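You operate a simulated robot arm through the tools that you are given. There is no shell and no other tool. Be economical: measure what you need, move in short steps, check, and stop when the job is done.

The job below is to be done with a simulated robot arm. You get a single attempt, and the scene is never put back.

TASK
Beat the four pleated spots on the blue shoe flat with the hammer.
Fine: the hammer goes back where it lay, on its side.
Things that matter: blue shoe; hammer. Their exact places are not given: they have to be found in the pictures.

The check looks at the end state, three seconds after you hand in, the way a careful person would. Anything else that was tipped, shoved, dropped, spilled or broken makes it a failure.

THE ROBOT
A 7-joint arm with a two-finger parallel gripper on a trunk, on a base that drives. Base frame: it is fixed to the floor where the robot stands at the start and does not move with it; the origin is under the middle of the robot, x ahead of it, y to its left, z up. Lengths are in mm, angles in rad, forces in N, time in s.
With the tool pointing down near the work surface it reaches from about 260 to 700 mm from the robot's upright axis, wherever it stands. Its first joint turns from -2.897 to 2.897 rad. Payload 1.57 kg.
The tool frame sits at the grasp point between the pads (the TCP): z along the fingers, y along the line on which they close. The tips reach 30 mm beyond it. The gripper opens to 80 mm. The fingers are 17 mm wide and 12 mm thick; the gripper's body (40 by 82 mm) begins 80 mm behind the TCP.
Orientation is that of the tool frame in the base frame, as [roll, pitch, yaw] about the fixed x, y, z axes, in that order (R = Rz(yaw) Ry(pitch) Rx(roll)). With the fingers straight down and closing along the base's y, the tool's x points along the base's -x, its y along +y and its z along -z.

THE INTERFACE
- The arm moves only by the tool arm_command. Its argument "moves" is one flat list of numbers, 7 for each row, row after row: the shift along the tool's x, y, z in units of 20 mm (1.0 is 20 mm), then the turn, a rotation vector about the tool's x, y, z in units of 6 degrees (1.0 is 6 degrees), then the opening, from 0 (shut) to 1 (fully open). In form: [tx, ty, tz, ax, ay, az, grip, tx, ty, tz, ax, ay, az, grip, ...]. A call has 1 to 8 rows; each row shifts and turns the commanded pose from where the row before left it, along the tool's axes as they then stand. A call with a number of a shift or a turn outside -1 to 1 is refused whole. Each row takes 0.2 s and may step no farther than 50 mm and 0.15 rad from the row before; otherwise, or with a gripper value out of range, the whole call is refused. Where a pose cannot be reached the arm comes as near as it can. A force on the tool above 40 N (or 10 N above the force at the start of the call, whichever is more), or a blocked arm, ends the call early, and 0.2 s more pass. The fingers move at their own pace (about 72 mm/s each) and stop on an object; they squeeze with about 39 N. The grip force told is the motor's: it shows also when the fingers shut on nothing. Time passes only in rows, and 0.2 s behind the last, so rows that do not move let the fingers close. It gives the time, the measured TCP pose, the force on the tool (base axes), the opening and the grip force at its end, in the units of the frame above (readings bear some noise), with the torque about the TCP (base axes, N m) and any sound that the robot's microphone picked up.
- Cameras (640 x 400 px; columns grow to the right, rows downward): "scene" is now at [-13.4, 92.5, 1612]; the picture's right is [-0.58, -0.81, 0.00], its down [-0.55, 0.40, -0.73] and it looks along [0.59, -0.43, -0.68] (base axes); focal length 280 px, centre (320, 200). "wrist" rides on the gripper at [72, -7, -122] in the tool frame; the picture's right is [0.09, 1.00, 0.00], its down [-0.84, 0.08, -0.54] and it looks along [-0.54, 0.05, 0.84] (tool axes); focal length 238 px, centre (320, 200).
- snapshot(camera): a new picture of that camera. The clock stands still meanwhile.
- move_column(by): slides the trunk up (or, below 0, down) by that many mm; the arm and the scene camera ride with it, the base frame stays. It gives what a move gives, with no picture.
- drive_base(legs): drives the robot by 1 to 6 legs, each [ahead, left, turn to the left] in mm, mm and rad, along the robot's own axes; the way and the turn of a leg run together, so that a leg with both is an arc; at most 1500 mm and 3.142 rad a leg. The arm and the cameras ride along, it lands a little off, and it stops where it bumps. It gives what a move gives.
- aim_head(pan, tilt): turns the head with the scene camera to pan (to the left, within 1.501 rad either way) and tilt (down, from -0.506 to 1.204), counted from straight ahead of the robot. It gives what a move gives.
- locate(camera, pixels): there is no depth. For up to 12 entries [column, row, z] of the newest picture of that camera ("zoom" is the newest enlarged one), the place [x, y] in the base frame at which the ray of that pixel passes the height z, good to about 2 mm. The clock stands still meanwhile.
- inspect(camera, box): a new picture of the part [left, top, right, bottom] of that camera's present view, enlarged. The clock stands still meanwhile.
- hand_in(): hands the job in; it is judged then, once.

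Work in short steps. Measure before you move; look again where a grasp or a placing could have gone wrong, and mend it. You have 80 turns and 60 pictures in all, those below and enlarged ones among them. Open the gripper and draw the arm clear of the work before you hand the job in, unless the task says otherwise; then end with one line.

The tools are called after "Call:" as a command line: name --argument value ..., lists and objects as JSON in quotes. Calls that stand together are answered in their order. arm_command: Moves the arm, as the interface text tells. Its arguments: {"type":"object","properties":{"moves":{"type":"array"}},"required":["moves"]} The other tools are called the same way: move_column (by) slides the trunk up or down; drive_base (legs) drives the base; aim_head (pan, tilt) turns the head that bears the scene camera; snapshot (camera) takes a picture; locate (camera, pixels) gives the place at which the rays of pixels pass given heights; inspect (camera, box) takes an enlarged picture of a part of a camera's view; hand_in () hands the job in.

At the start:

```text
time_s: 0.0
tool_pos: [340.9, -174.1, 1306.7]
tool_rot: [-3.141, 0.0, -3.141]
ft_force: [-0.7, 0.0, -0.1]
wrist_torque: [-0.01, -0.02, 0.01]
width: 80.0
finger_force: 0.1
trunk travel left (down, up): [-425.0, 55.0]
robot x, y, heading: [-4.9, -4.3, -0.0]
head pan, tilt: [-0.623, 0.75]
```

scene: 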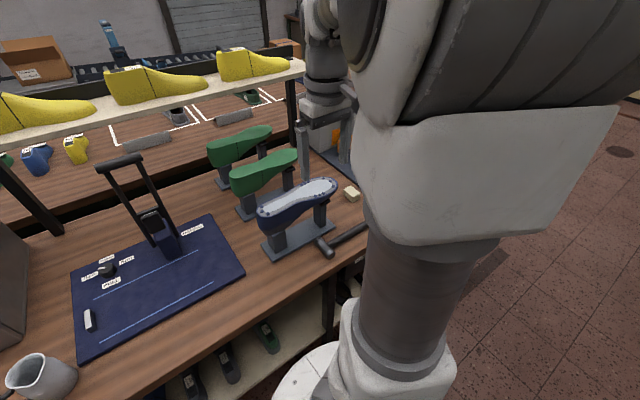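
wrist: 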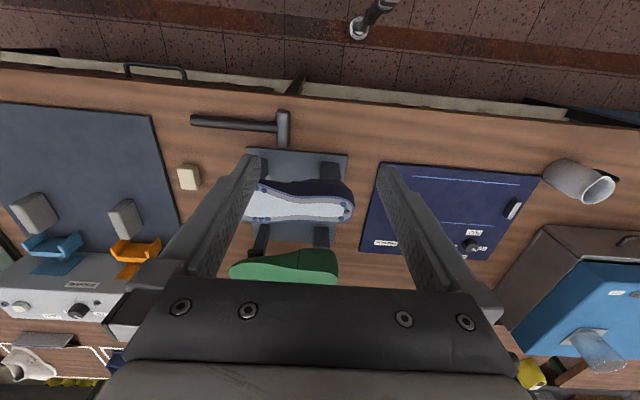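

The wrist picture shows the blue shoe around (300,205), sole up on a stand, and the hammer lying at (240,125). I enlarge both views for detail.

Call:
inspect --camera "wrist" --box '[170, 90, 370, 260]'

Call:
inspect --camera "scene" --box '[230, 160, 390, 270]'

```text
2.35 times, centred on (270, 175) of wrist
```

zoom: 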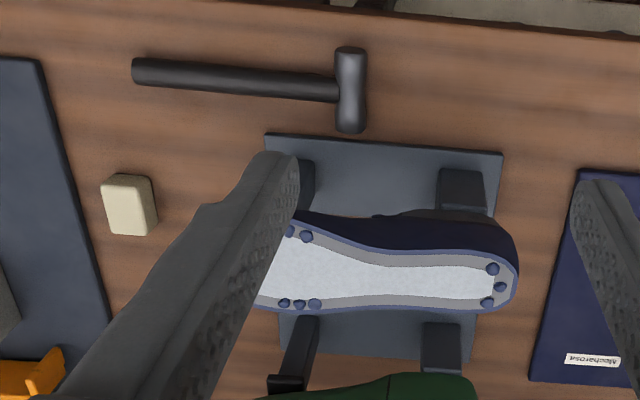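

```text
3.64 times, centred on (310, 215) of scene
```

zoom: 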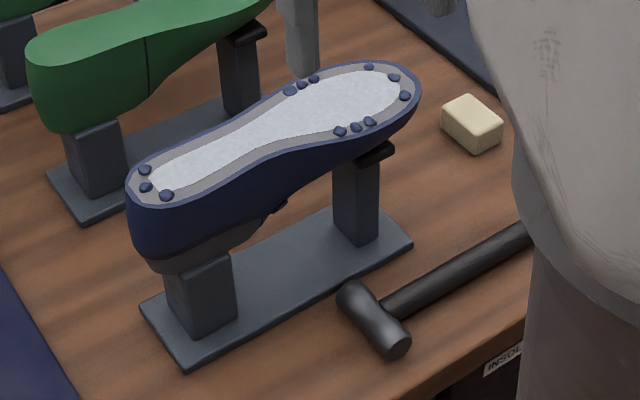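

Triangulating heights: I match the stand's near-right corner, the hammer head's end and a heel pleat in both pictures.

Call:
locate --camera "scene" --pixels '[[335.3, 226.8, 800], [335.3, 226.8, 900], [318.8, 239.7, 800], [318.8, 239.7, 900], [267.7, 213.6, 900], [267.7, 213.6, 1000], [267.7, 213.6, 1100]]'

Call:
locate --camera "wrist" --pixels '[[247, 147, 800], [247, 147, 900], [282.8, 145.2, 800], [282.8, 145.2, 900], [343.2, 203.9, 900], [343.2, 203.9, 1000], [343.2, 203.9, 1100]]'

```text
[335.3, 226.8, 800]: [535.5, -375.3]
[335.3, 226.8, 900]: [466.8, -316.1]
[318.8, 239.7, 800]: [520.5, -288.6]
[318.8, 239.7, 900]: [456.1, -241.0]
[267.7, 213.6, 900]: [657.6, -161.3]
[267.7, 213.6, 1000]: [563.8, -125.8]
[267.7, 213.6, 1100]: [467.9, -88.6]
```

```text
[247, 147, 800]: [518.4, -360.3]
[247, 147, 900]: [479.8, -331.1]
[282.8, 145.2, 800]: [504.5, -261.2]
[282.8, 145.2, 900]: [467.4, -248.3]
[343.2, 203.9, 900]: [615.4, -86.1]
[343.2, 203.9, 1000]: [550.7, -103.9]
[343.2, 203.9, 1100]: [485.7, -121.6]
```

The stand's top is near z=853 and the sole near z=1040. I now locate the hammer and all pleats at plausible heights.

Call:
locate --camera "wrist" --pixels '[[191.3, 120.5, 855], [277.7, 128.2, 855], [282.8, 112, 855], [282.8, 145.2, 855], [264.5, 190.7, 1040], [264.5, 190.7, 1060], [255.1, 218.8, 1040], [255.1, 218.8, 1060], [267.9, 218.8, 1040], [343.2, 203.9, 1040], [346.6, 212, 1040], [341.5, 218.4, 1040]]'

Call:
locate --camera "scene" --pixels '[[315.5, 196, 1040], [315.5, 196, 1060], [308.4, 181.8, 1040], [308.4, 181.8, 1060], [301.8, 184.8, 1040], [323.7, 193.3, 1040], [323.5, 178.5, 1040], [330.3, 181.2, 1040], [333.4, 186.4, 1040], [267.7, 213.6, 1040]]'

```text
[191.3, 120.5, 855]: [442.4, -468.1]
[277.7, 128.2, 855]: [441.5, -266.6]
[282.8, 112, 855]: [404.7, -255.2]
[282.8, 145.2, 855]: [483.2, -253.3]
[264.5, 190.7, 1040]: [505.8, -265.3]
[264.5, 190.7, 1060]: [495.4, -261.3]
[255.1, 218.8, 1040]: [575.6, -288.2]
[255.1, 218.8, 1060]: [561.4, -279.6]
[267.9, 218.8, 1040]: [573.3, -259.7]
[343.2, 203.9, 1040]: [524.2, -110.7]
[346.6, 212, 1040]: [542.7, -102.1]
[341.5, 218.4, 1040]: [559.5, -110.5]
```

```text
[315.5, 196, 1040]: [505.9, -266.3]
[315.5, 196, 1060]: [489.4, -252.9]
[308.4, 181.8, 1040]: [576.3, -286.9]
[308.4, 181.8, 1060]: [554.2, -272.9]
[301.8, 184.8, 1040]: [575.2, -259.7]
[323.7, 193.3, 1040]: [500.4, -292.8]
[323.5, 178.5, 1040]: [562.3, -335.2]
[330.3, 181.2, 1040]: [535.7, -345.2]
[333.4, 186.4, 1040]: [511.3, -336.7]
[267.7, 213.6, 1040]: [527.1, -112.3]
```

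All pleats sit at z≈1040: heel (543,-106), near side (502,-280), far side (575,-273), toe (536,-342). The hammer's handle axis runs at x≈442 and its head is at y≈-254. I move above the grasp point on the handle and start turning the tool.

Call:
arm_command --moves '[-0.72, -0.936, 0, 0, 0, 0, 1, -0.72, -0.936, 0, 0, 0, 0, 1, -0.72, -0.936, 0, 0, 0, 0, 1, -0.72, -0.936, 0, 0, 0, 0, 1, -0.72, -0.936, 0, 0, 0, 0, 1, -0.72, -0.936, 0, 0, 0, 0, 1, -0.72, -0.936, 0, 0, 0, 0, 1, 0, 0, 0, 0, 0, 1, 1]'

Call:
arm_command --moves '[0, 0, 0, 0, 0, 1, 1, 0, 0, 0, 0, 0, 1, 1, 0, 0, 0, 0, 0, 1, 1, 0, 0, 0, 0, 0, 1, 1, 0, 0, 0, 0, 0, 1, 1, 0, 0, 0, 0, 0, 1, 1, 0, 0, 0, 0, 0, 1, 1]'

Call:
arm_command --moves '[0, 0, 0, 0, 0, 1, 1, 0, 0, 0, 0, 0, 1, 1, 0, 0, 0, 0, 0, 1, 1, 0, 0, 0, 0, 0, 1, 1, 0, 0, 0, 0, 0, 1, 1, 0, 0, 0, 0, 0, 1, 1, 0, 0, 0, 0, 0, 1, 1]'

```text
time_s: 1.8
tool_pos: [442.1, -306.0, 1306.9]
tool_rot: [3.141, -0.001, 3.036]
ft_force: [0.4, 0.7, 0.3]
wrist_torque: [-0.01, 0.02, -0.02]
width: 79.9
finger_force: 0.2
trunk travel left (down, up): [-425.0, 55.0]
robot x, y, heading: [0.5, -0.9, -0.002]
head pan, tilt: [-0.623, 0.75]
```

```text
time_s: 3.4
tool_pos: [442.6, -306.3, 1307.0]
tool_rot: [-3.141, 0.0, 2.302]
ft_force: [-0.3, -0.3, -0.4]
wrist_torque: [0.0, -0.04, -0.03]
width: 79.8
finger_force: 0.1
trunk travel left (down, up): [-425.0, 55.0]
robot x, y, heading: [-1.6, 2.3, 0.001]
head pan, tilt: [-0.623, 0.75]
```

```text
time_s: 5.0
tool_pos: [443.3, -304.9, 1306.9]
tool_rot: [-3.14, 0.001, 1.57]
ft_force: [-0.6, 1.1, -0.2]
wrist_torque: [-0.02, -0.01, 0.02]
width: 80.1
finger_force: 0.0
trunk travel left (down, up): [-425.0, 55.0]
robot x, y, heading: [-0.4, -2.4, -0.004]
head pan, tilt: [-0.623, 0.75]
```

The arm tracks well. I look from both cameras at the clearance between gripper, shoe and hammer before going down.

Call:
snapshot --camera "wrist"

Call:
snapshot --camera "scene"

```text
55 pictures are left
```

wrist: 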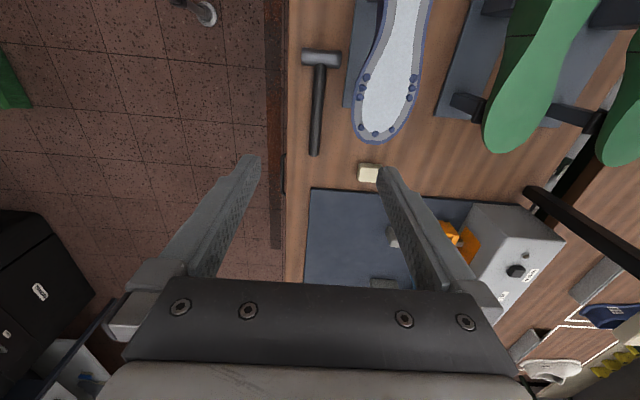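

```text
54 pictures are left
```

scene: 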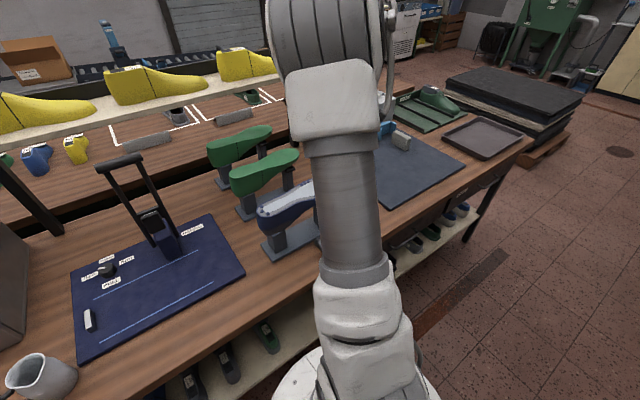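

Wrist picture: handle from (318,68) to (314,155), head from (302,57) to (341,57), and the shoe's near edge around (353,122) and (360,80). I measure these.

Call:
locate --camera "wrist" --pixels '[[318, 70, 855], [314, 155, 855], [302, 57, 855], [341, 57, 855], [320, 49, 855], [320, 66, 855], [353, 122, 1030], [361, 80, 1030], [372, 45, 1030], [286, 100, 840]]'

Call:
inspect --camera "wrist" --box '[280, 20, 440, 160]'

```text
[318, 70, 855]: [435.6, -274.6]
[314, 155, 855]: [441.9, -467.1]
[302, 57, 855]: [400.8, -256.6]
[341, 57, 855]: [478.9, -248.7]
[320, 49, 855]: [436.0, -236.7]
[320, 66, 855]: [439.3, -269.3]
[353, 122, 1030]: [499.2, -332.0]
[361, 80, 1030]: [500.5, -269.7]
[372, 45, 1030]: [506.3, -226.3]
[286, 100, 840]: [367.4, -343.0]
```

```text
2.86 times, centred on (360, 90) of wrist
```

zoom: 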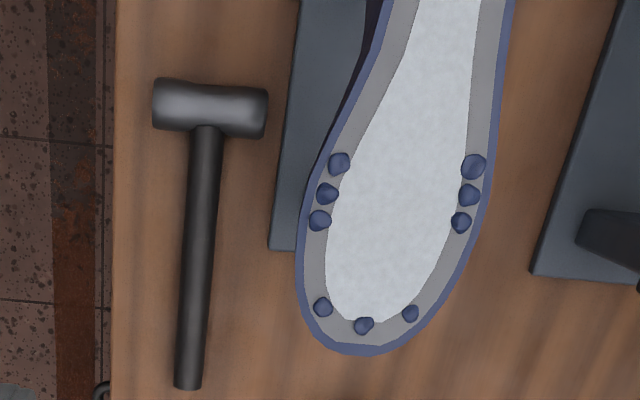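

Handle axis is at x≈440 and the shoe's near edge at x≈497, so a narrowed gripper passes. I set the opening to 44 mm, fine-adjust, and lower the trunk.

Call:
arm_command --moves '[-0.3, -0.15, 0, 0, 0, 0, 0.55, 0, 0, 0, 0, 0, 0, 0.55]'

Call:
move_column --by -300

Call:
snapshot --camera "wrist"

Call:
snapshot --camera "scene"

```text
time_s: 5.6
tool_pos: [438.7, -310.8, 1306.6]
tool_rot: [-3.141, 0.001, 1.571]
ft_force: [0.0, -0.8, 0.4]
wrist_torque: [-0.02, 0.01, -0.03]
width: 44.0
finger_force: 0.1
trunk travel left (down, up): [-425.0, 55.0]
robot x, y, heading: [-4.2, 1.1, -0.0]
head pan, tilt: [-0.623, 0.75]
```

```text
time_s: 8.6
tool_pos: [439.1, -311.0, 1006.2]
tool_rot: [3.141, -0.001, 1.571]
ft_force: [-0.1, 0.0, -0.4]
wrist_torque: [0.0, -0.02, -0.01]
width: 43.9
finger_force: 0.0
trunk travel left (down, up): [-125.0, 355.0]
robot x, y, heading: [-1.1, 1.0, -0.003]
head pan, tilt: [-0.623, 0.75]
```

```text
52 pictures are left
```

wrist: 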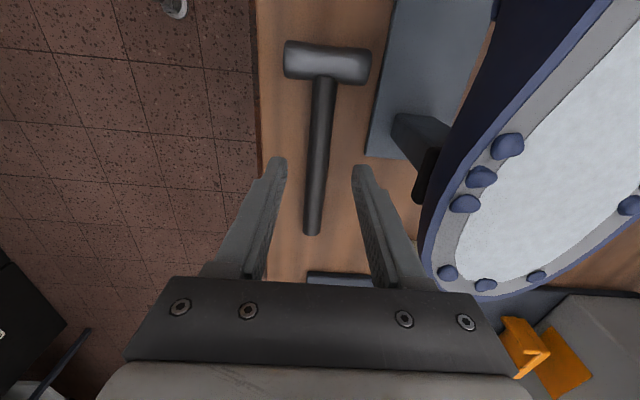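

```text
51 pictures are left
```

scene: 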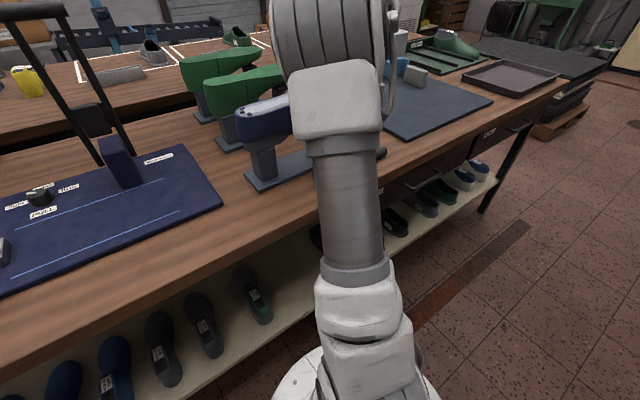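

Handle runs from (323,78) to (313,235) with the head at (285..370, 62). I measure again from closer for height and direction.

Call:
locate --camera "wrist" --pixels '[[323, 80, 855], [312.5, 230, 855], [285, 60, 855], [370, 66, 855], [312.5, 235, 845], [312.5, 235, 865], [318, 150, 855]]'

```text
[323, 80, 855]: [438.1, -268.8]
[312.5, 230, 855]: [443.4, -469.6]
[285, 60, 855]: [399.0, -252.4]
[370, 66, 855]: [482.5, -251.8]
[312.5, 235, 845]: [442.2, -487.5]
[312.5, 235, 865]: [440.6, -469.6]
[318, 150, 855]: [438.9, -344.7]
```

The handle axis at y=-311 is x≈439, right under the tool. I descend to about z=892.

Call:
arm_command --moves '[0, 0, 0.95, 0, 0, 0, 0.55, 0, 0, 0.95, 0, 0, 0, 0.55, 0, 0, 0.95, 0, 0, 0, 0.55, 0, 0, 0.95, 0, 0, 0, 0.55, 0, 0, 0.95, 0, 0, 0, 0.55, 0, 0, 0.95, 0, 0, 0, 0.55]'

Call:
snapshot --camera "wrist"

```text
time_s: 10.0
tool_pos: [438.9, -312.0, 892.7]
tool_rot: [-3.141, -0.001, 1.57]
ft_force: [0.1, 0.9, 0.5]
wrist_torque: [0.01, 0.02, 0.0]
width: 43.9
finger_force: 0.1
trunk travel left (down, up): [-125.0, 355.0]
robot x, y, heading: [2.1, 0.4, -0.001]
head pan, tilt: [-0.623, 0.75]
```

```text
50 pictures are left
```

wrist: 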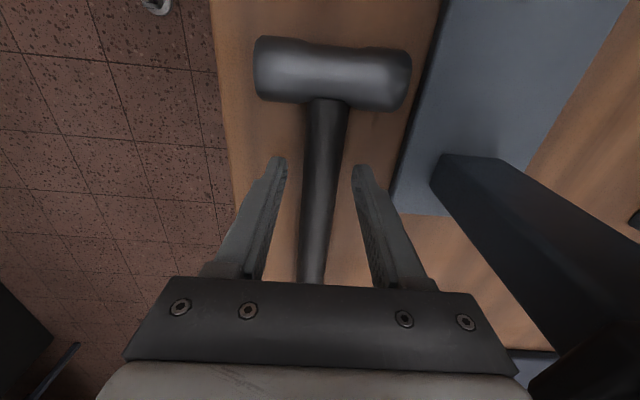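

The fingers straddle the handle. I lower 13 mm slowly, watching the force.

Call:
arm_command --moves '[0, 0, 0.22, 0, 0, 0, 0.55, 0, 0, 0.22, 0, 0, 0, 0.55, 0, 0, 0.22, 0, 0, 0, 0.55]'

Call:
snapshot --camera "wrist"

```text
time_s: 10.8
tool_pos: [439.9, -310.7, 880.4]
tool_rot: [3.139, -0.001, 1.57]
ft_force: [-0.6, 0.1, 4.5]
wrist_torque: [0.03, 0.16, 0.02]
width: 44.3
finger_force: 0.1
trunk travel left (down, up): [-125.0, 355.0]
robot x, y, heading: [0.6, 1.7, 0.002]
head pan, tilt: [-0.623, 0.75]
```

```text
49 pictures are left
```

wrist: 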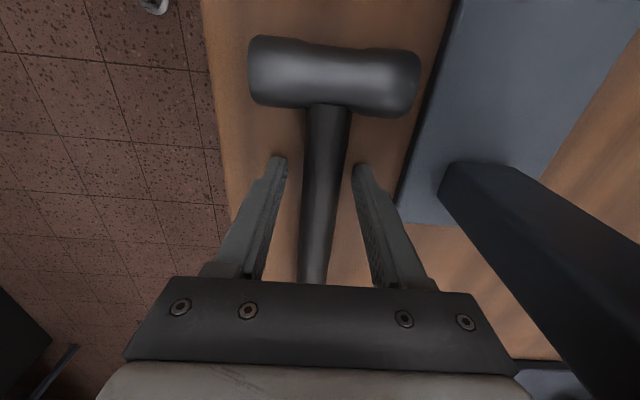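

Tips touch the table (4.5 N), so the table is at z≈850. I raise 3 mm and close on the handle.

Call:
arm_command --moves '[0, 0, -0.17, 0, 0, 0, 0.55, 0, 0, 0, 0, 0, 0, 0, 0, 0, 0, 0, 0, 0, 0, 0, 0, 0, 0, 0, 0, 0, 0, 0, 0, 0, 0, 0, 0]'

Call:
snapshot --camera "wrist"

```text
time_s: 12.0
tool_pos: [439.0, -312.3, 882.6]
tool_rot: [-3.141, -0.001, 1.571]
ft_force: [0.5, -0.5, -0.2]
wrist_torque: [-0.1, -0.01, 0.09]
width: 19.6
finger_force: 33.2
trunk travel left (down, up): [-125.0, 355.0]
robot x, y, heading: [0.5, -1.3, -0.002]
head pan, tilt: [-0.623, 0.75]
```

```text
48 pictures are left
```

wrist: 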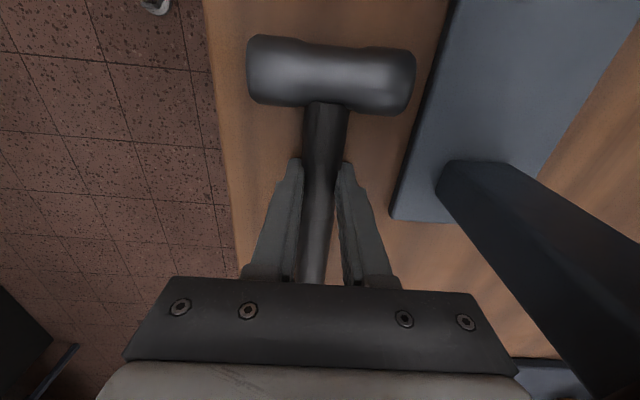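

The handle is held (19.6 mm, 33 N) at about (439,-312,883). I lift 40 mm and check for droop.

Call:
arm_command --moves '[0, 0, -0.5, 0, 0, 0, 0, 0, 0, -0.5, 0, 0, 0, 0, 0, 0, -0.5, 0, 0, 0, 0, 0, 0, -0.5, 0, 0, 0, 0]'

Call:
snapshot --camera "wrist"

```text
time_s: 13.0
tool_pos: [438.7, -311.1, 921.9]
tool_rot: [-3.141, 0.002, 1.573]
ft_force: [0.2, -0.2, -3.1]
wrist_torque: [0.08, -0.03, 0.0]
width: 19.6
finger_force: 33.4
trunk travel left (down, up): [-125.0, 355.0]
robot x, y, heading: [-2.3, 1.6, 0.0]
head pan, tilt: [-0.623, 0.75]
```

```text
47 pictures are left
```

wrist: 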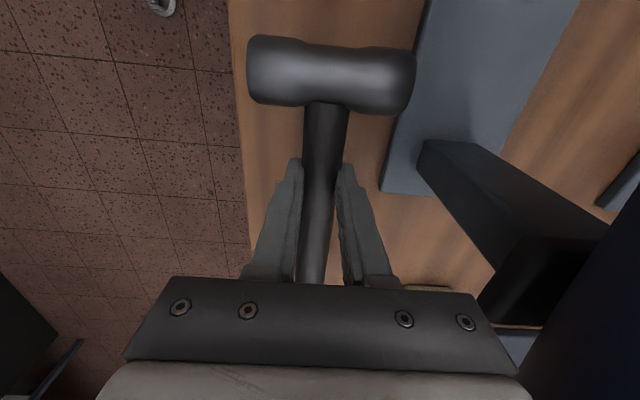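

No droop; the hammer weighs about 3 N. I raise the trunk 270 mm to clear the shoe.

Call:
move_column --by 270

Call:
arm_command --moves '[0, 0, 0, -1, 0, 0, 0, 0, 0, 0, -1, 0, 0, 0, 0, 0, 0, -1, 0, 0, 0, 0, 0, 0, -1, 0, 0, 0, 0, 0, 0, -1, 0, 0, 0, 0, 0, 0, -1, 0, 0, 0, 0, 0, 0, -1, 0, 0, 0]'

Call:
snapshot --camera "wrist"

```text
time_s: 15.8
tool_pos: [438.1, -312.1, 1192.0]
tool_rot: [3.141, 0.0, 1.571]
ft_force: [0.3, -0.1, -3.3]
wrist_torque: [0.05, -0.02, 0.0]
width: 19.3
finger_force: 33.6
trunk travel left (down, up): [-395.0, 85.0]
robot x, y, heading: [0.5, 2.3, -0.003]
head pan, tilt: [-0.623, 0.75]
```

```text
time_s: 17.4
tool_pos: [438.7, -311.5, 1192.1]
tool_rot: [2.408, 0.001, 1.572]
ft_force: [0.2, 0.5, -4.5]
wrist_torque: [0.05, 0.06, 0.0]
width: 19.4
finger_force: 33.6
trunk travel left (down, up): [-395.0, 85.0]
robot x, y, heading: [0.5, 0.0, -0.003]
head pan, tilt: [-0.623, 0.75]
```

```text
46 pictures are left
```

wrist: 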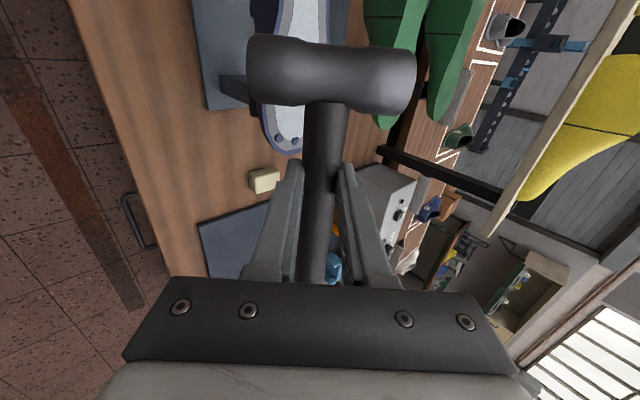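

It turned 42° cleanly. I turn the remaining 48°.

Call:
arm_command --moves '[0, 0, 0, -1, 0, 0, 0, 0, 0, 0, -1, 0, 0, 0, 0, 0, 0, -1, 0, 0, 0, 0, 0, 0, -1, 0, 0, 0, 0, 0, 0, -1, 0, 0, 0, 0, 0, 0, -1, 0, 0, 0, 0, 0, 0, -1, 0, 0, 0, 0, 0, 0, -1, 0, 0, 0]'

Call:
snapshot --camera "scene"

Call:
snapshot --camera "wrist"

```text
time_s: 19.1
tool_pos: [438.8, -311.7, 1193.3]
tool_rot: [1.571, -0.001, 1.57]
ft_force: [0.0, -0.6, -3.2]
wrist_torque: [0.08, 0.09, 0.04]
width: 19.9
finger_force: 33.4
trunk travel left (down, up): [-395.0, 85.0]
robot x, y, heading: [-0.5, 2.4, 0.002]
head pan, tilt: [-0.623, 0.75]
```

```text
45 pictures are left
```

scene: 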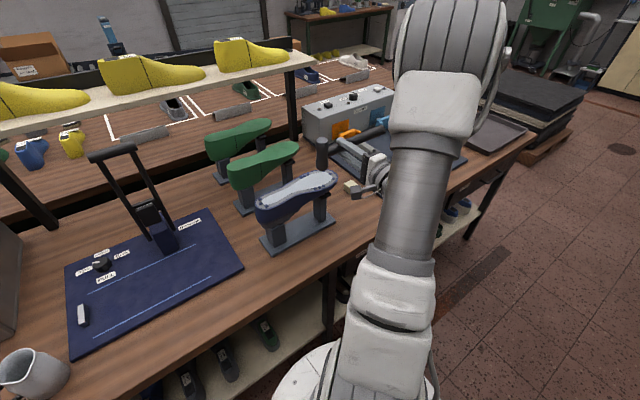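

```text
44 pictures are left
```

wrist: 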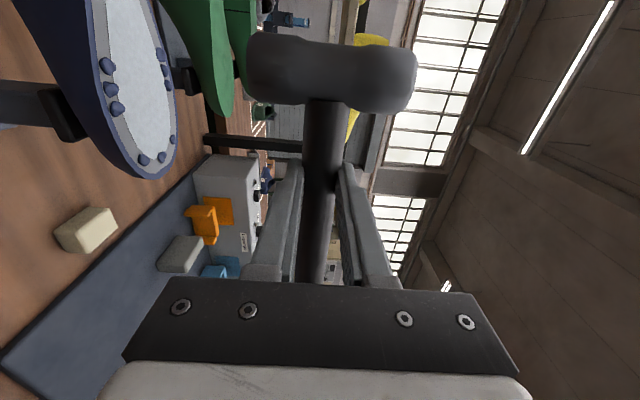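

The hammer now hangs with its head vertical, and the scene view is clear. I move the head above the near-side pleats (502,-280), staying about 30 mm above the sole.

Call:
arm_command --moves '[-0.26, 0, 0.47, 0, 0, 0, 0, -0.26, 0, 0.47, 0, 0, 0, 0, -0.26, -1, 0.47, 0, 0, 0, 0, -0.26, -1, 0.47, 0, 0, 0, 0, -0.26, -1, 0.47, 0, 0, 0, 0, 0, -1, 0, 0, 0, 0, 0]'

Call:
inspect --camera "scene" --box '[240, 130, 400, 230]'

Call:
snapshot --camera "wrist"

```text
time_s: 20.6
tool_pos: [486.7, -338.0, 1112.0]
tool_rot: [1.572, 0.0, 1.571]
ft_force: [0.8, 0.8, -3.4]
wrist_torque: [0.1, 0.07, 0.01]
width: 19.5
finger_force: 33.6
trunk travel left (down, up): [-395.0, 85.0]
robot x, y, heading: [-2.4, 1.2, 0.0]
head pan, tilt: [-0.623, 0.75]
```

```text
4.00 times, centred on (320, 180) of scene
```

zoom: 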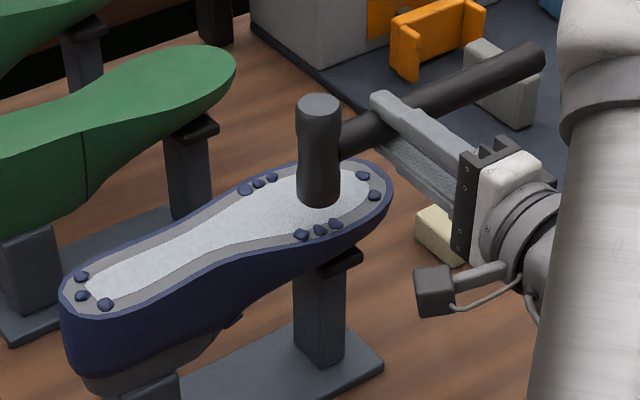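

```text
42 pictures are left
```

wrist: 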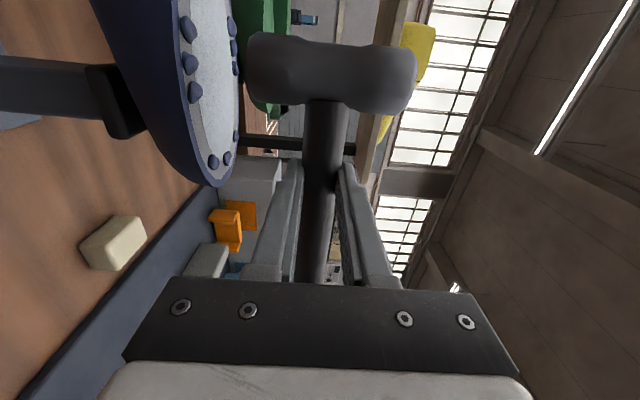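

The head's bottom face is at zoom (319,197) and its top at (319,105). I check where the head truly is.

Call:
locate --camera "zoom" --pixels '[[319, 194, 1073], [319, 106, 1152], [319, 194, 1068], [298, 185, 1073], [340, 185, 1073], [319, 234, 1040], [302, 234, 1040], [335, 223, 1040]]'

```text
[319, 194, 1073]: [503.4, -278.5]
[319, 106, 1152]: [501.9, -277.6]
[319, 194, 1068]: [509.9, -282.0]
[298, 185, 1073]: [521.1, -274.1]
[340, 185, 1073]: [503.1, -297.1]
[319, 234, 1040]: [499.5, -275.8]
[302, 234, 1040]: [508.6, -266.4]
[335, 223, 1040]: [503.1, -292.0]
```

Head centre is at (503,-278), right over the middle pleat. I strike down 40 mm at full speed and come back up.

Call:
arm_command --moves '[0, -1, 0, 0, 0, 0, 0, 0, -1, 0, 0, 0, 0, 0, 0, 1, 0, 0, 0, 0, 0, 0, 1, 0, 0, 0, 0, 0]'

Call:
inspect --camera "scene" --box '[240, 130, 400, 230]'

```text
time_s: 21.6
tool_pos: [486.4, -337.3, 1111.6]
tool_rot: [1.572, -0.002, 1.572]
ft_force: [0.0, -0.2, -3.3]
wrist_torque: [0.09, 0.05, -0.03]
width: 19.5
finger_force: 33.3
trunk travel left (down, up): [-395.0, 85.0]
robot x, y, heading: [-0.8, 2.5, -0.003]
head pan, tilt: [-0.623, 0.75]
```

```text
4.00 times, centred on (320, 180) of scene
```

zoom: 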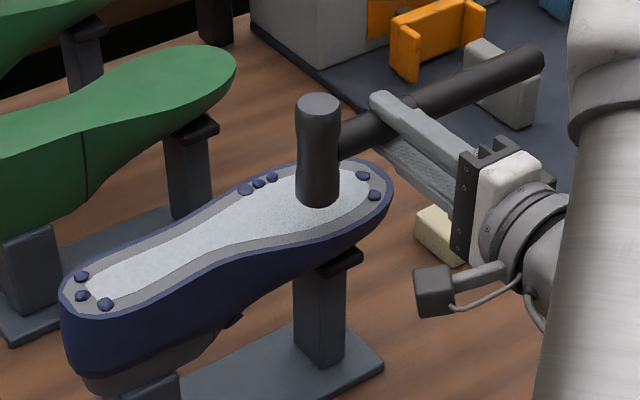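

All three near-side pleats are gone. I move to the far side (575,-273).

Call:
arm_command --moves '[0.06, 0, 0.9, 0, 0, 0, 0, 0.06, 0, 0.9, 0, 0, 0, 0, 0.06, 0, 0.9, 0, 0, 0, 0, 0.06, 0, 0.9, 0, 0, 0, 0]'

Call:
inspect --camera "scene" --box '[240, 130, 400, 230]'

```text
time_s: 22.6
tool_pos: [558.2, -331.8, 1112.4]
tool_rot: [1.57, 0.0, 1.571]
ft_force: [-0.1, 0.5, -4.2]
wrist_torque: [0.08, 0.04, 0.0]
width: 19.9
finger_force: 33.9
trunk travel left (down, up): [-395.0, 85.0]
robot x, y, heading: [4.9, 2.8, 0.0]
head pan, tilt: [-0.623, 0.75]
```

```text
4.00 times, centred on (320, 180) of scene
```

zoom: 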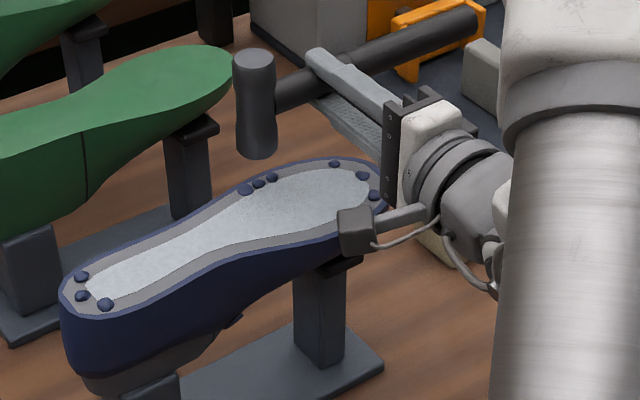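

The camera block at x≈436 clears the shoe's edge at x≈497. I strike the far side.

Call:
arm_command --moves '[0, -1, 0, 0, 0, 0, 0, 0, -1, 0, 0, 0, 0, 0, 0, 1, 0, 0, 0, 0, 0, 0, 1, 0, 0, 0, 0, 0]'

Call:
inspect --camera "scene" --box '[240, 130, 400, 230]'

```text
time_s: 23.6
tool_pos: [557.9, -332.3, 1111.9]
tool_rot: [1.572, 0.001, 1.57]
ft_force: [-1.4, 0.0, -3.4]
wrist_torque: [0.1, 0.08, 0.01]
width: 19.7
finger_force: 33.4
trunk travel left (down, up): [-395.0, 85.0]
robot x, y, heading: [1.1, 2.3, -0.003]
head pan, tilt: [-0.623, 0.75]
```

```text
4.00 times, centred on (320, 180) of scene
```

zoom: 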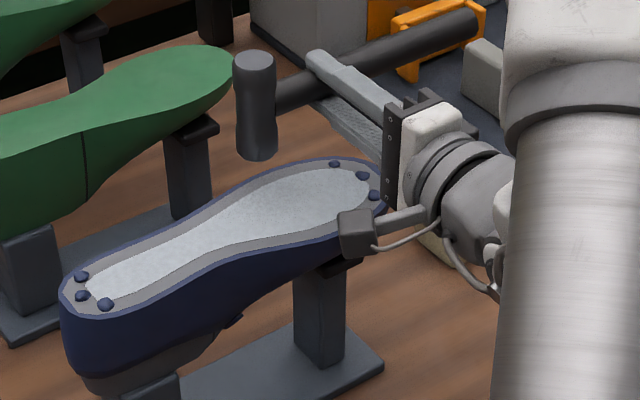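

The far side is flat too. Next is the toe: head to (536,-341), then strike.

Call:
arm_command --moves '[-0.85, 0, -0.475, 0, 0, 0, 0, -0.85, 0, -0.475, 0, 0, 0, 0, -0.85, 0, -0.475, 0, 0, 0, 0, -0.85, 0, -0.475, 0, 0, 0, 0]'

Call:
arm_command --moves '[0, -1, 0, 0, 0, 0, 0, 0, -1, 0, 0, 0, 0, 0, 0, 1, 0, 0, 0, 0, 0, 0, 1, 0, 0, 0, 0, 0]'

Call:
inspect --camera "scene" --box '[240, 130, 400, 230]'

```text
time_s: 24.6
tool_pos: [519.9, -401.4, 1111.4]
tool_rot: [1.571, 0.001, 1.571]
ft_force: [-0.5, 0.6, -3.2]
wrist_torque: [0.1, 0.06, -0.01]
width: 19.8
finger_force: 33.6
trunk travel left (down, up): [-395.0, 85.0]
robot x, y, heading: [-1.2, -0.7, 0.003]
head pan, tilt: [-0.623, 0.75]
```

```text
time_s: 25.6
tool_pos: [519.3, -400.3, 1112.5]
tool_rot: [1.572, -0.001, 1.571]
ft_force: [-0.9, -1.1, -3.3]
wrist_torque: [0.1, 0.03, -0.01]
width: 19.6
finger_force: 32.7
trunk travel left (down, up): [-395.0, 85.0]
robot x, y, heading: [-1.9, -1.1, 0.001]
head pan, tilt: [-0.623, 0.75]
```

```text
4.00 times, centred on (320, 180) of scene
```

zoom: 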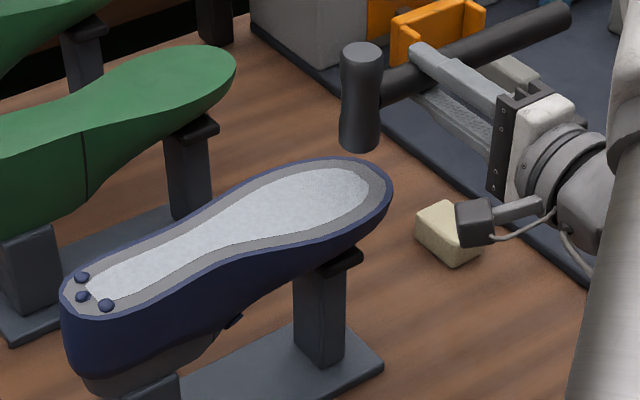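

The toe is flat. I travel along the shoe to the heel (543,-107).

Call:
arm_command --moves '[0.975, 0, 0.03, 0, 0, 0, 0, 0.975, 0, 0.03, 0, 0, 0, 0, 0.975, 0, 0.03, 0, 0, 0, 0, 0.975, 0, 0.03, 0, 0, 0, 0, 0.975, 0, 0.03, 0, 0, 0, 0, 0.975, 0, 0.03, 0, 0, 0, 0]'

Call:
arm_command --moves '[0.975, 0, 0.03, 0, 0, 0, 0, 0.975, 0, 0.03, 0, 0, 0, 0, 0.975, 0, 0.03, 0, 0, 0, 0, 0.975, 0, 0.03, 0, 0, 0, 0, 0.975, 0, 0.03, 0, 0, 0, 0, 0.95, 0, 0.03, 0, 0, 0, 0]'

Call:
snapshot --camera "scene"

```text
time_s: 26.9
tool_pos: [524.3, -283.0, 1111.8]
tool_rot: [1.57, 0.0, 1.569]
ft_force: [0.4, 0.9, -2.7]
wrist_torque: [0.06, 0.06, 0.0]
width: 19.5
finger_force: 33.1
trunk travel left (down, up): [-395.0, 85.0]
robot x, y, heading: [-1.5, -0.2, 0.002]
head pan, tilt: [-0.623, 0.75]
```

```text
time_s: 28.4
tool_pos: [527.1, -167.1, 1113.0]
tool_rot: [1.57, 0.0, 1.571]
ft_force: [-0.5, 0.2, -3.2]
wrist_torque: [0.08, 0.06, -0.01]
width: 19.5
finger_force: 34.2
trunk travel left (down, up): [-395.0, 85.0]
robot x, y, heading: [0.9, 1.5, 0.0]
head pan, tilt: [-0.623, 0.75]
```

```text
37 pictures are left
```

scene: 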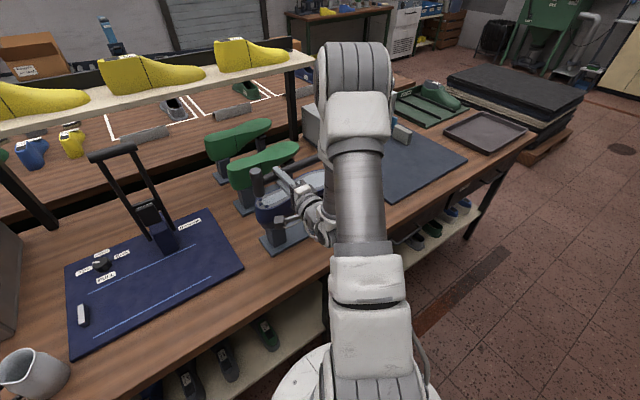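

The head is over the heel as reckoned (543,-109). I strike it.

Call:
arm_command --moves '[0, -1, 0, 0, 0, 0, 0, 0, -1, 0, 0, 0, 0, 0, 0, 1, 0, 0, 0, 0, 0, 0, 1, 0, 0, 0, 0, 0, 0, 1, 0, 0, 0, 0, 0, 0, 1, 0, 0, 0, 0, 0]'

Call:
inspect --camera "scene" --box '[220, 140, 380, 240]'

```text
time_s: 29.8
tool_pos: [527.0, -167.7, 1153.2]
tool_rot: [1.571, 0.0, 1.572]
ft_force: [0.7, 1.0, -3.6]
wrist_torque: [0.1, 0.06, -0.01]
width: 19.7
finger_force: 33.0
trunk travel left (down, up): [-395.0, 85.0]
robot x, y, heading: [-2.2, -3.9, -0.007]
head pan, tilt: [-0.623, 0.75]
```

```text
4.00 times, centred on (300, 190) of scene
```

zoom: 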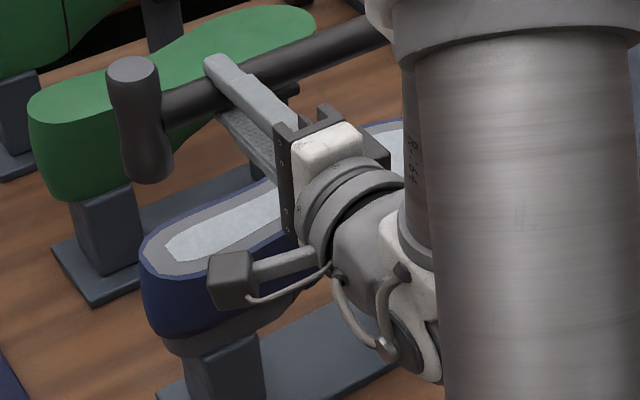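

The heel is flat, so all four spots are done. I retrace to (439,-312,1193) to put the hammer back.

Call:
arm_command --moves '[-0.9, 0.5, -0.55, 0, 0, 0, 0, -0.9, 0.5, -0.55, 0, 0, 0, 0, -0.9, 0.5, -0.55, 0, 0, 0, 0, -0.9, 0.5, -0.55, 0, 0, 0, 0, -0.9, 0, -0.55, 0, 0, 0, 0, -0.9, 0, -0.55, 0, 0, 0, 0, -0.9, 0, -0.55, 0, 0, 0, 0, -0.9, 0, -0.55, 0, 0, 0, 0]'

Call:
arm_command --moves '[0, 0, 0, 1, 0, 0, 0, 0, 0, 0, 1, 0, 0, 0, 0, 0, 0, 1, 0, 0, 0, 0, 0, 0, 1, 0, 0, 0, 0, 0, 0, 1, 0, 0, 0, 0, 0, 0, 1, 0, 0, 0, 0, 0, 0, 1, 0, 0, 0]'

Call:
arm_command --moves '[0, 0, 0, 1, 0, 0, 0, 0, 0, 0, 1, 0, 0, 0, 0, 0, 0, 1, 0, 0, 0, 0, 0, 0, 1, 0, 0, 0, 0, 0, 0, 1, 0, 0, 0, 0, 0, 0, 1, 0, 0, 0, 0, 0, 0, 1, 0, 0, 0, 0, 0, 0, 1, 0, 0, 0]'

Call:
snapshot --camera "wrist"

```text
time_s: 31.6
tool_pos: [438.4, -311.3, 1193.1]
tool_rot: [1.572, 0.0, 1.571]
ft_force: [0.0, 0.6, -2.8]
wrist_torque: [0.08, 0.1, 0.0]
width: 19.3
finger_force: 33.5
trunk travel left (down, up): [-395.0, 85.0]
robot x, y, heading: [0.9, 0.2, 0.002]
head pan, tilt: [-0.623, 0.75]
```

```text
time_s: 33.1
tool_pos: [439.2, -311.5, 1193.4]
tool_rot: [2.308, -0.001, 1.571]
ft_force: [0.1, 0.3, -4.3]
wrist_torque: [0.09, 0.04, 0.0]
width: 19.9
finger_force: 33.5
trunk travel left (down, up): [-395.0, 85.0]
robot x, y, heading: [2.2, 0.5, 0.004]
head pan, tilt: [-0.623, 0.75]
```

```text
time_s: 35.0
tool_pos: [438.5, -310.2, 1192.0]
tool_rot: [-3.138, 0.0, 1.572]
ft_force: [0.1, 0.0, -2.6]
wrist_torque: [0.07, -0.02, -0.02]
width: 19.3
finger_force: 33.4
trunk travel left (down, up): [-395.0, 85.0]
robot x, y, heading: [-0.3, -3.3, 0.003]
head pan, tilt: [-0.623, 0.75]
```

```text
35 pictures are left
```

wrist: 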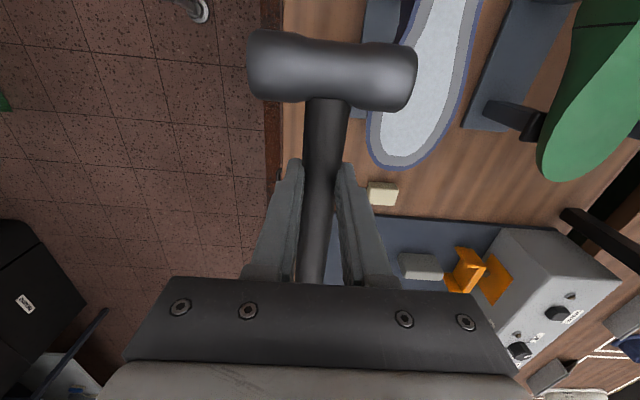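

The head sits almost exactly as when first lifted. I lower the trunk 270 mm and then the arm by 34 mm.

Call:
move_column --by -270

Call:
arm_command --moves '[0, 0, 0.6, 0, 0, 0, 0, 0, 0, 0.5, 0, 0, 0, 0, 0, 0, 0.3, 0, 0, 0, 0, 0, 0, 0.2, 0, 0, 0, 0]'

Call:
snapshot --camera "wrist"

```text
time_s: 37.7
tool_pos: [438.3, -311.1, 922.2]
tool_rot: [3.141, 0.002, 1.569]
ft_force: [-0.4, -0.2, -3.1]
wrist_torque: [0.12, 0.02, -0.01]
width: 19.6
finger_force: 33.2
trunk travel left (down, up): [-125.0, 355.0]
robot x, y, heading: [5.1, -2.3, 0.001]
head pan, tilt: [-0.623, 0.75]
```

```text
time_s: 38.7
tool_pos: [438.8, -311.3, 889.7]
tool_rot: [3.14, 0.001, 1.571]
ft_force: [0.8, -0.8, -3.8]
wrist_torque: [0.05, 0.01, -0.02]
width: 19.5
finger_force: 33.5
trunk travel left (down, up): [-125.0, 355.0]
robot x, y, heading: [0.4, -2.0, 0.003]
head pan, tilt: [-0.623, 0.75]
```

```text
34 pictures are left
```

wrist: 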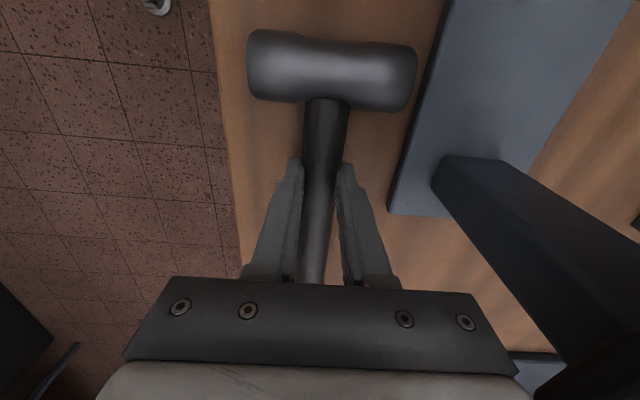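

I ease down the last 6 mm, watching the force.

Call:
arm_command --moves '[0, 0, 0.1, 0, 0, 0, 0, 0, 0, 0.1, 0, 0, 0, 0, 0, 0, 0.1, 0, 0, 0, 0]'

```text
time_s: 39.5
tool_pos: [439.1, -311.4, 885.5]
tool_rot: [-3.14, 0.001, 1.571]
ft_force: [-0.1, 1.4, 0.7]
wrist_torque: [-0.58, 0.07, -0.03]
width: 19.7
finger_force: 33.5
trunk travel left (down, up): [-125.0, 355.0]
robot x, y, heading: [2.0, -0.6, 0.002]
head pan, tilt: [-0.623, 0.75]
```

The handle's end touches first (torque -0.58). I lower 2 mm more and open slowly.

Call:
arm_command --moves '[0, 0, 0.1, 0, 0, 0, 0, 0, 0, 0, 0, 0, 0, 0, 0, 0, 0, 0, 0, 0, 0.3, 0, 0, 0, 0, 0, 0, 0.55, 0, 0, 0, 0, 0, 0, 0.55]'

Call:
snapshot --camera "wrist"

```text
time_s: 40.7
tool_pos: [437.8, -309.9, 884.0]
tool_rot: [3.141, 0.001, 1.573]
ft_force: [0.1, 0.1, -0.8]
wrist_torque: [0.0, 0.01, -0.05]
width: 44.0
finger_force: 0.0
trunk travel left (down, up): [-125.0, 355.0]
robot x, y, heading: [-0.5, 2.5, -0.003]
head pan, tilt: [-0.623, 0.75]
```

```text
33 pictures are left
```

wrist: 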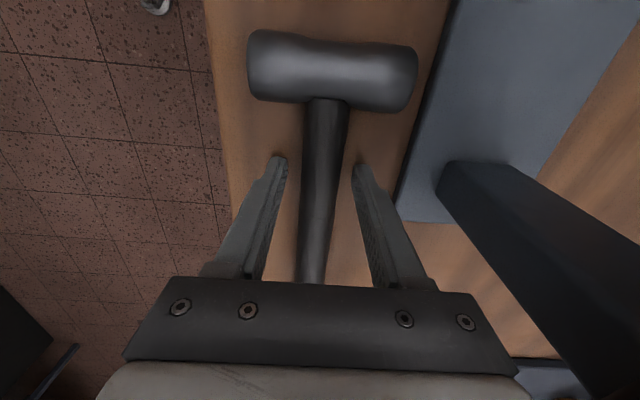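

The hammer lies on its side where it was, a couple of mm off at most. I withdraw straight up and look.

Call:
arm_command --moves '[0, 0, -0.5, 0, 0, 0, 0.55, 0, 0, -1, 0, 0, 0, 0.55, 0, 0, -1, 0, 0, 0, 0.55, 0, 0, -1, 0, 0, 0, 0.55, 0, 0, -1, 0, 0, 0, 0.55, 0, 0, -1, 0, 0, 0, 0.55, 0, 0, -0.5, 0, 0, 0, 0.55]'

Call:
move_column --by 300

Call:
snapshot --camera "wrist"

```text
time_s: 42.3
tool_pos: [437.1, -310.4, 1001.8]
tool_rot: [3.141, 0.001, 1.572]
ft_force: [-0.2, -0.1, 0.2]
wrist_torque: [-0.02, 0.0, 0.0]
width: 44.1
finger_force: 0.1
trunk travel left (down, up): [-125.0, 355.0]
robot x, y, heading: [-2.3, 2.1, -0.001]
head pan, tilt: [-0.623, 0.75]
```

```text
time_s: 45.3
tool_pos: [438.4, -309.3, 1302.1]
tool_rot: [-3.141, -0.001, 1.571]
ft_force: [-0.3, -0.4, -0.8]
wrist_torque: [0.02, 0.0, 0.01]
width: 43.8
finger_force: 0.0
trunk travel left (down, up): [-425.0, 55.0]
robot x, y, heading: [-1.8, -0.5, 0.004]
head pan, tilt: [-0.623, 0.75]
```

```text
32 pictures are left
```

wrist: 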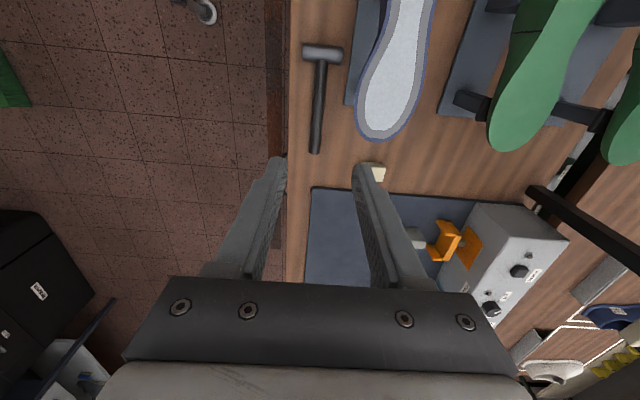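

The sole is smooth everywhere and the hammer lies on its side; I verify its place and open the gripper fully.

Call:
locate --camera "wrist" --pixels '[[315, 153, 855], [302, 53, 855], [342, 54, 855], [321, 62, 855]]'

Call:
arm_command --moves '[0, -1, 0, 0, 0, 0, 1, 0, -1, 0, 0, 0, 0, 1, 0, -1, 0, 0, 0, 0, 1, 0, -1, 0, 0, 0, 0, 1, 0, -1, 0, 0, 0, 0, 1]'

Call:
inspect --camera "wrist" --box '[280, 0, 480, 160]'

```text
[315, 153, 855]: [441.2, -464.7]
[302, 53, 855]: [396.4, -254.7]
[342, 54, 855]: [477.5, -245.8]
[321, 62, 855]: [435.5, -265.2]
```

```text
time_s: 46.5
tool_pos: [337.3, -311.2, 1303.5]
tool_rot: [-3.141, -0.002, 1.57]
ft_force: [1.0, -0.2, -1.0]
wrist_torque: [-0.01, -0.03, -0.01]
width: 80.0
finger_force: 0.0
trunk travel left (down, up): [-425.0, 55.0]
robot x, y, heading: [1.9, 1.1, 0.0]
head pan, tilt: [-0.623, 0.75]
```

```text
2.50 times, centred on (380, 80) of wrist
```

zoom: 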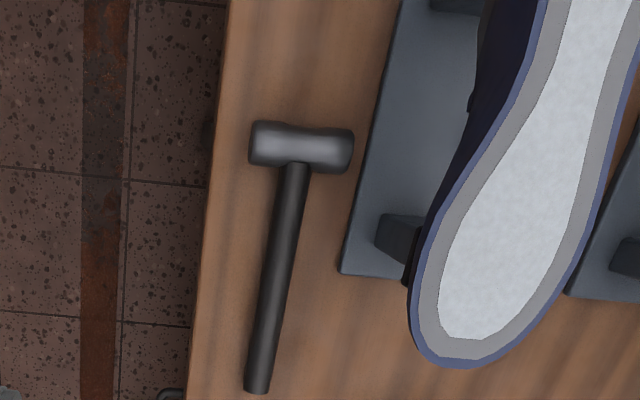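

The hammer is within about 3 mm of where it lay, the shoe is flat and undisturbed, and the arm is clear. I hand in.

Call:
hand_in

```text
The job is handed in.
```

All four pleated spots on the blue shoe are beaten flat, the hammer is back on its side within about 3 mm of where it lay, and the job is handed in.
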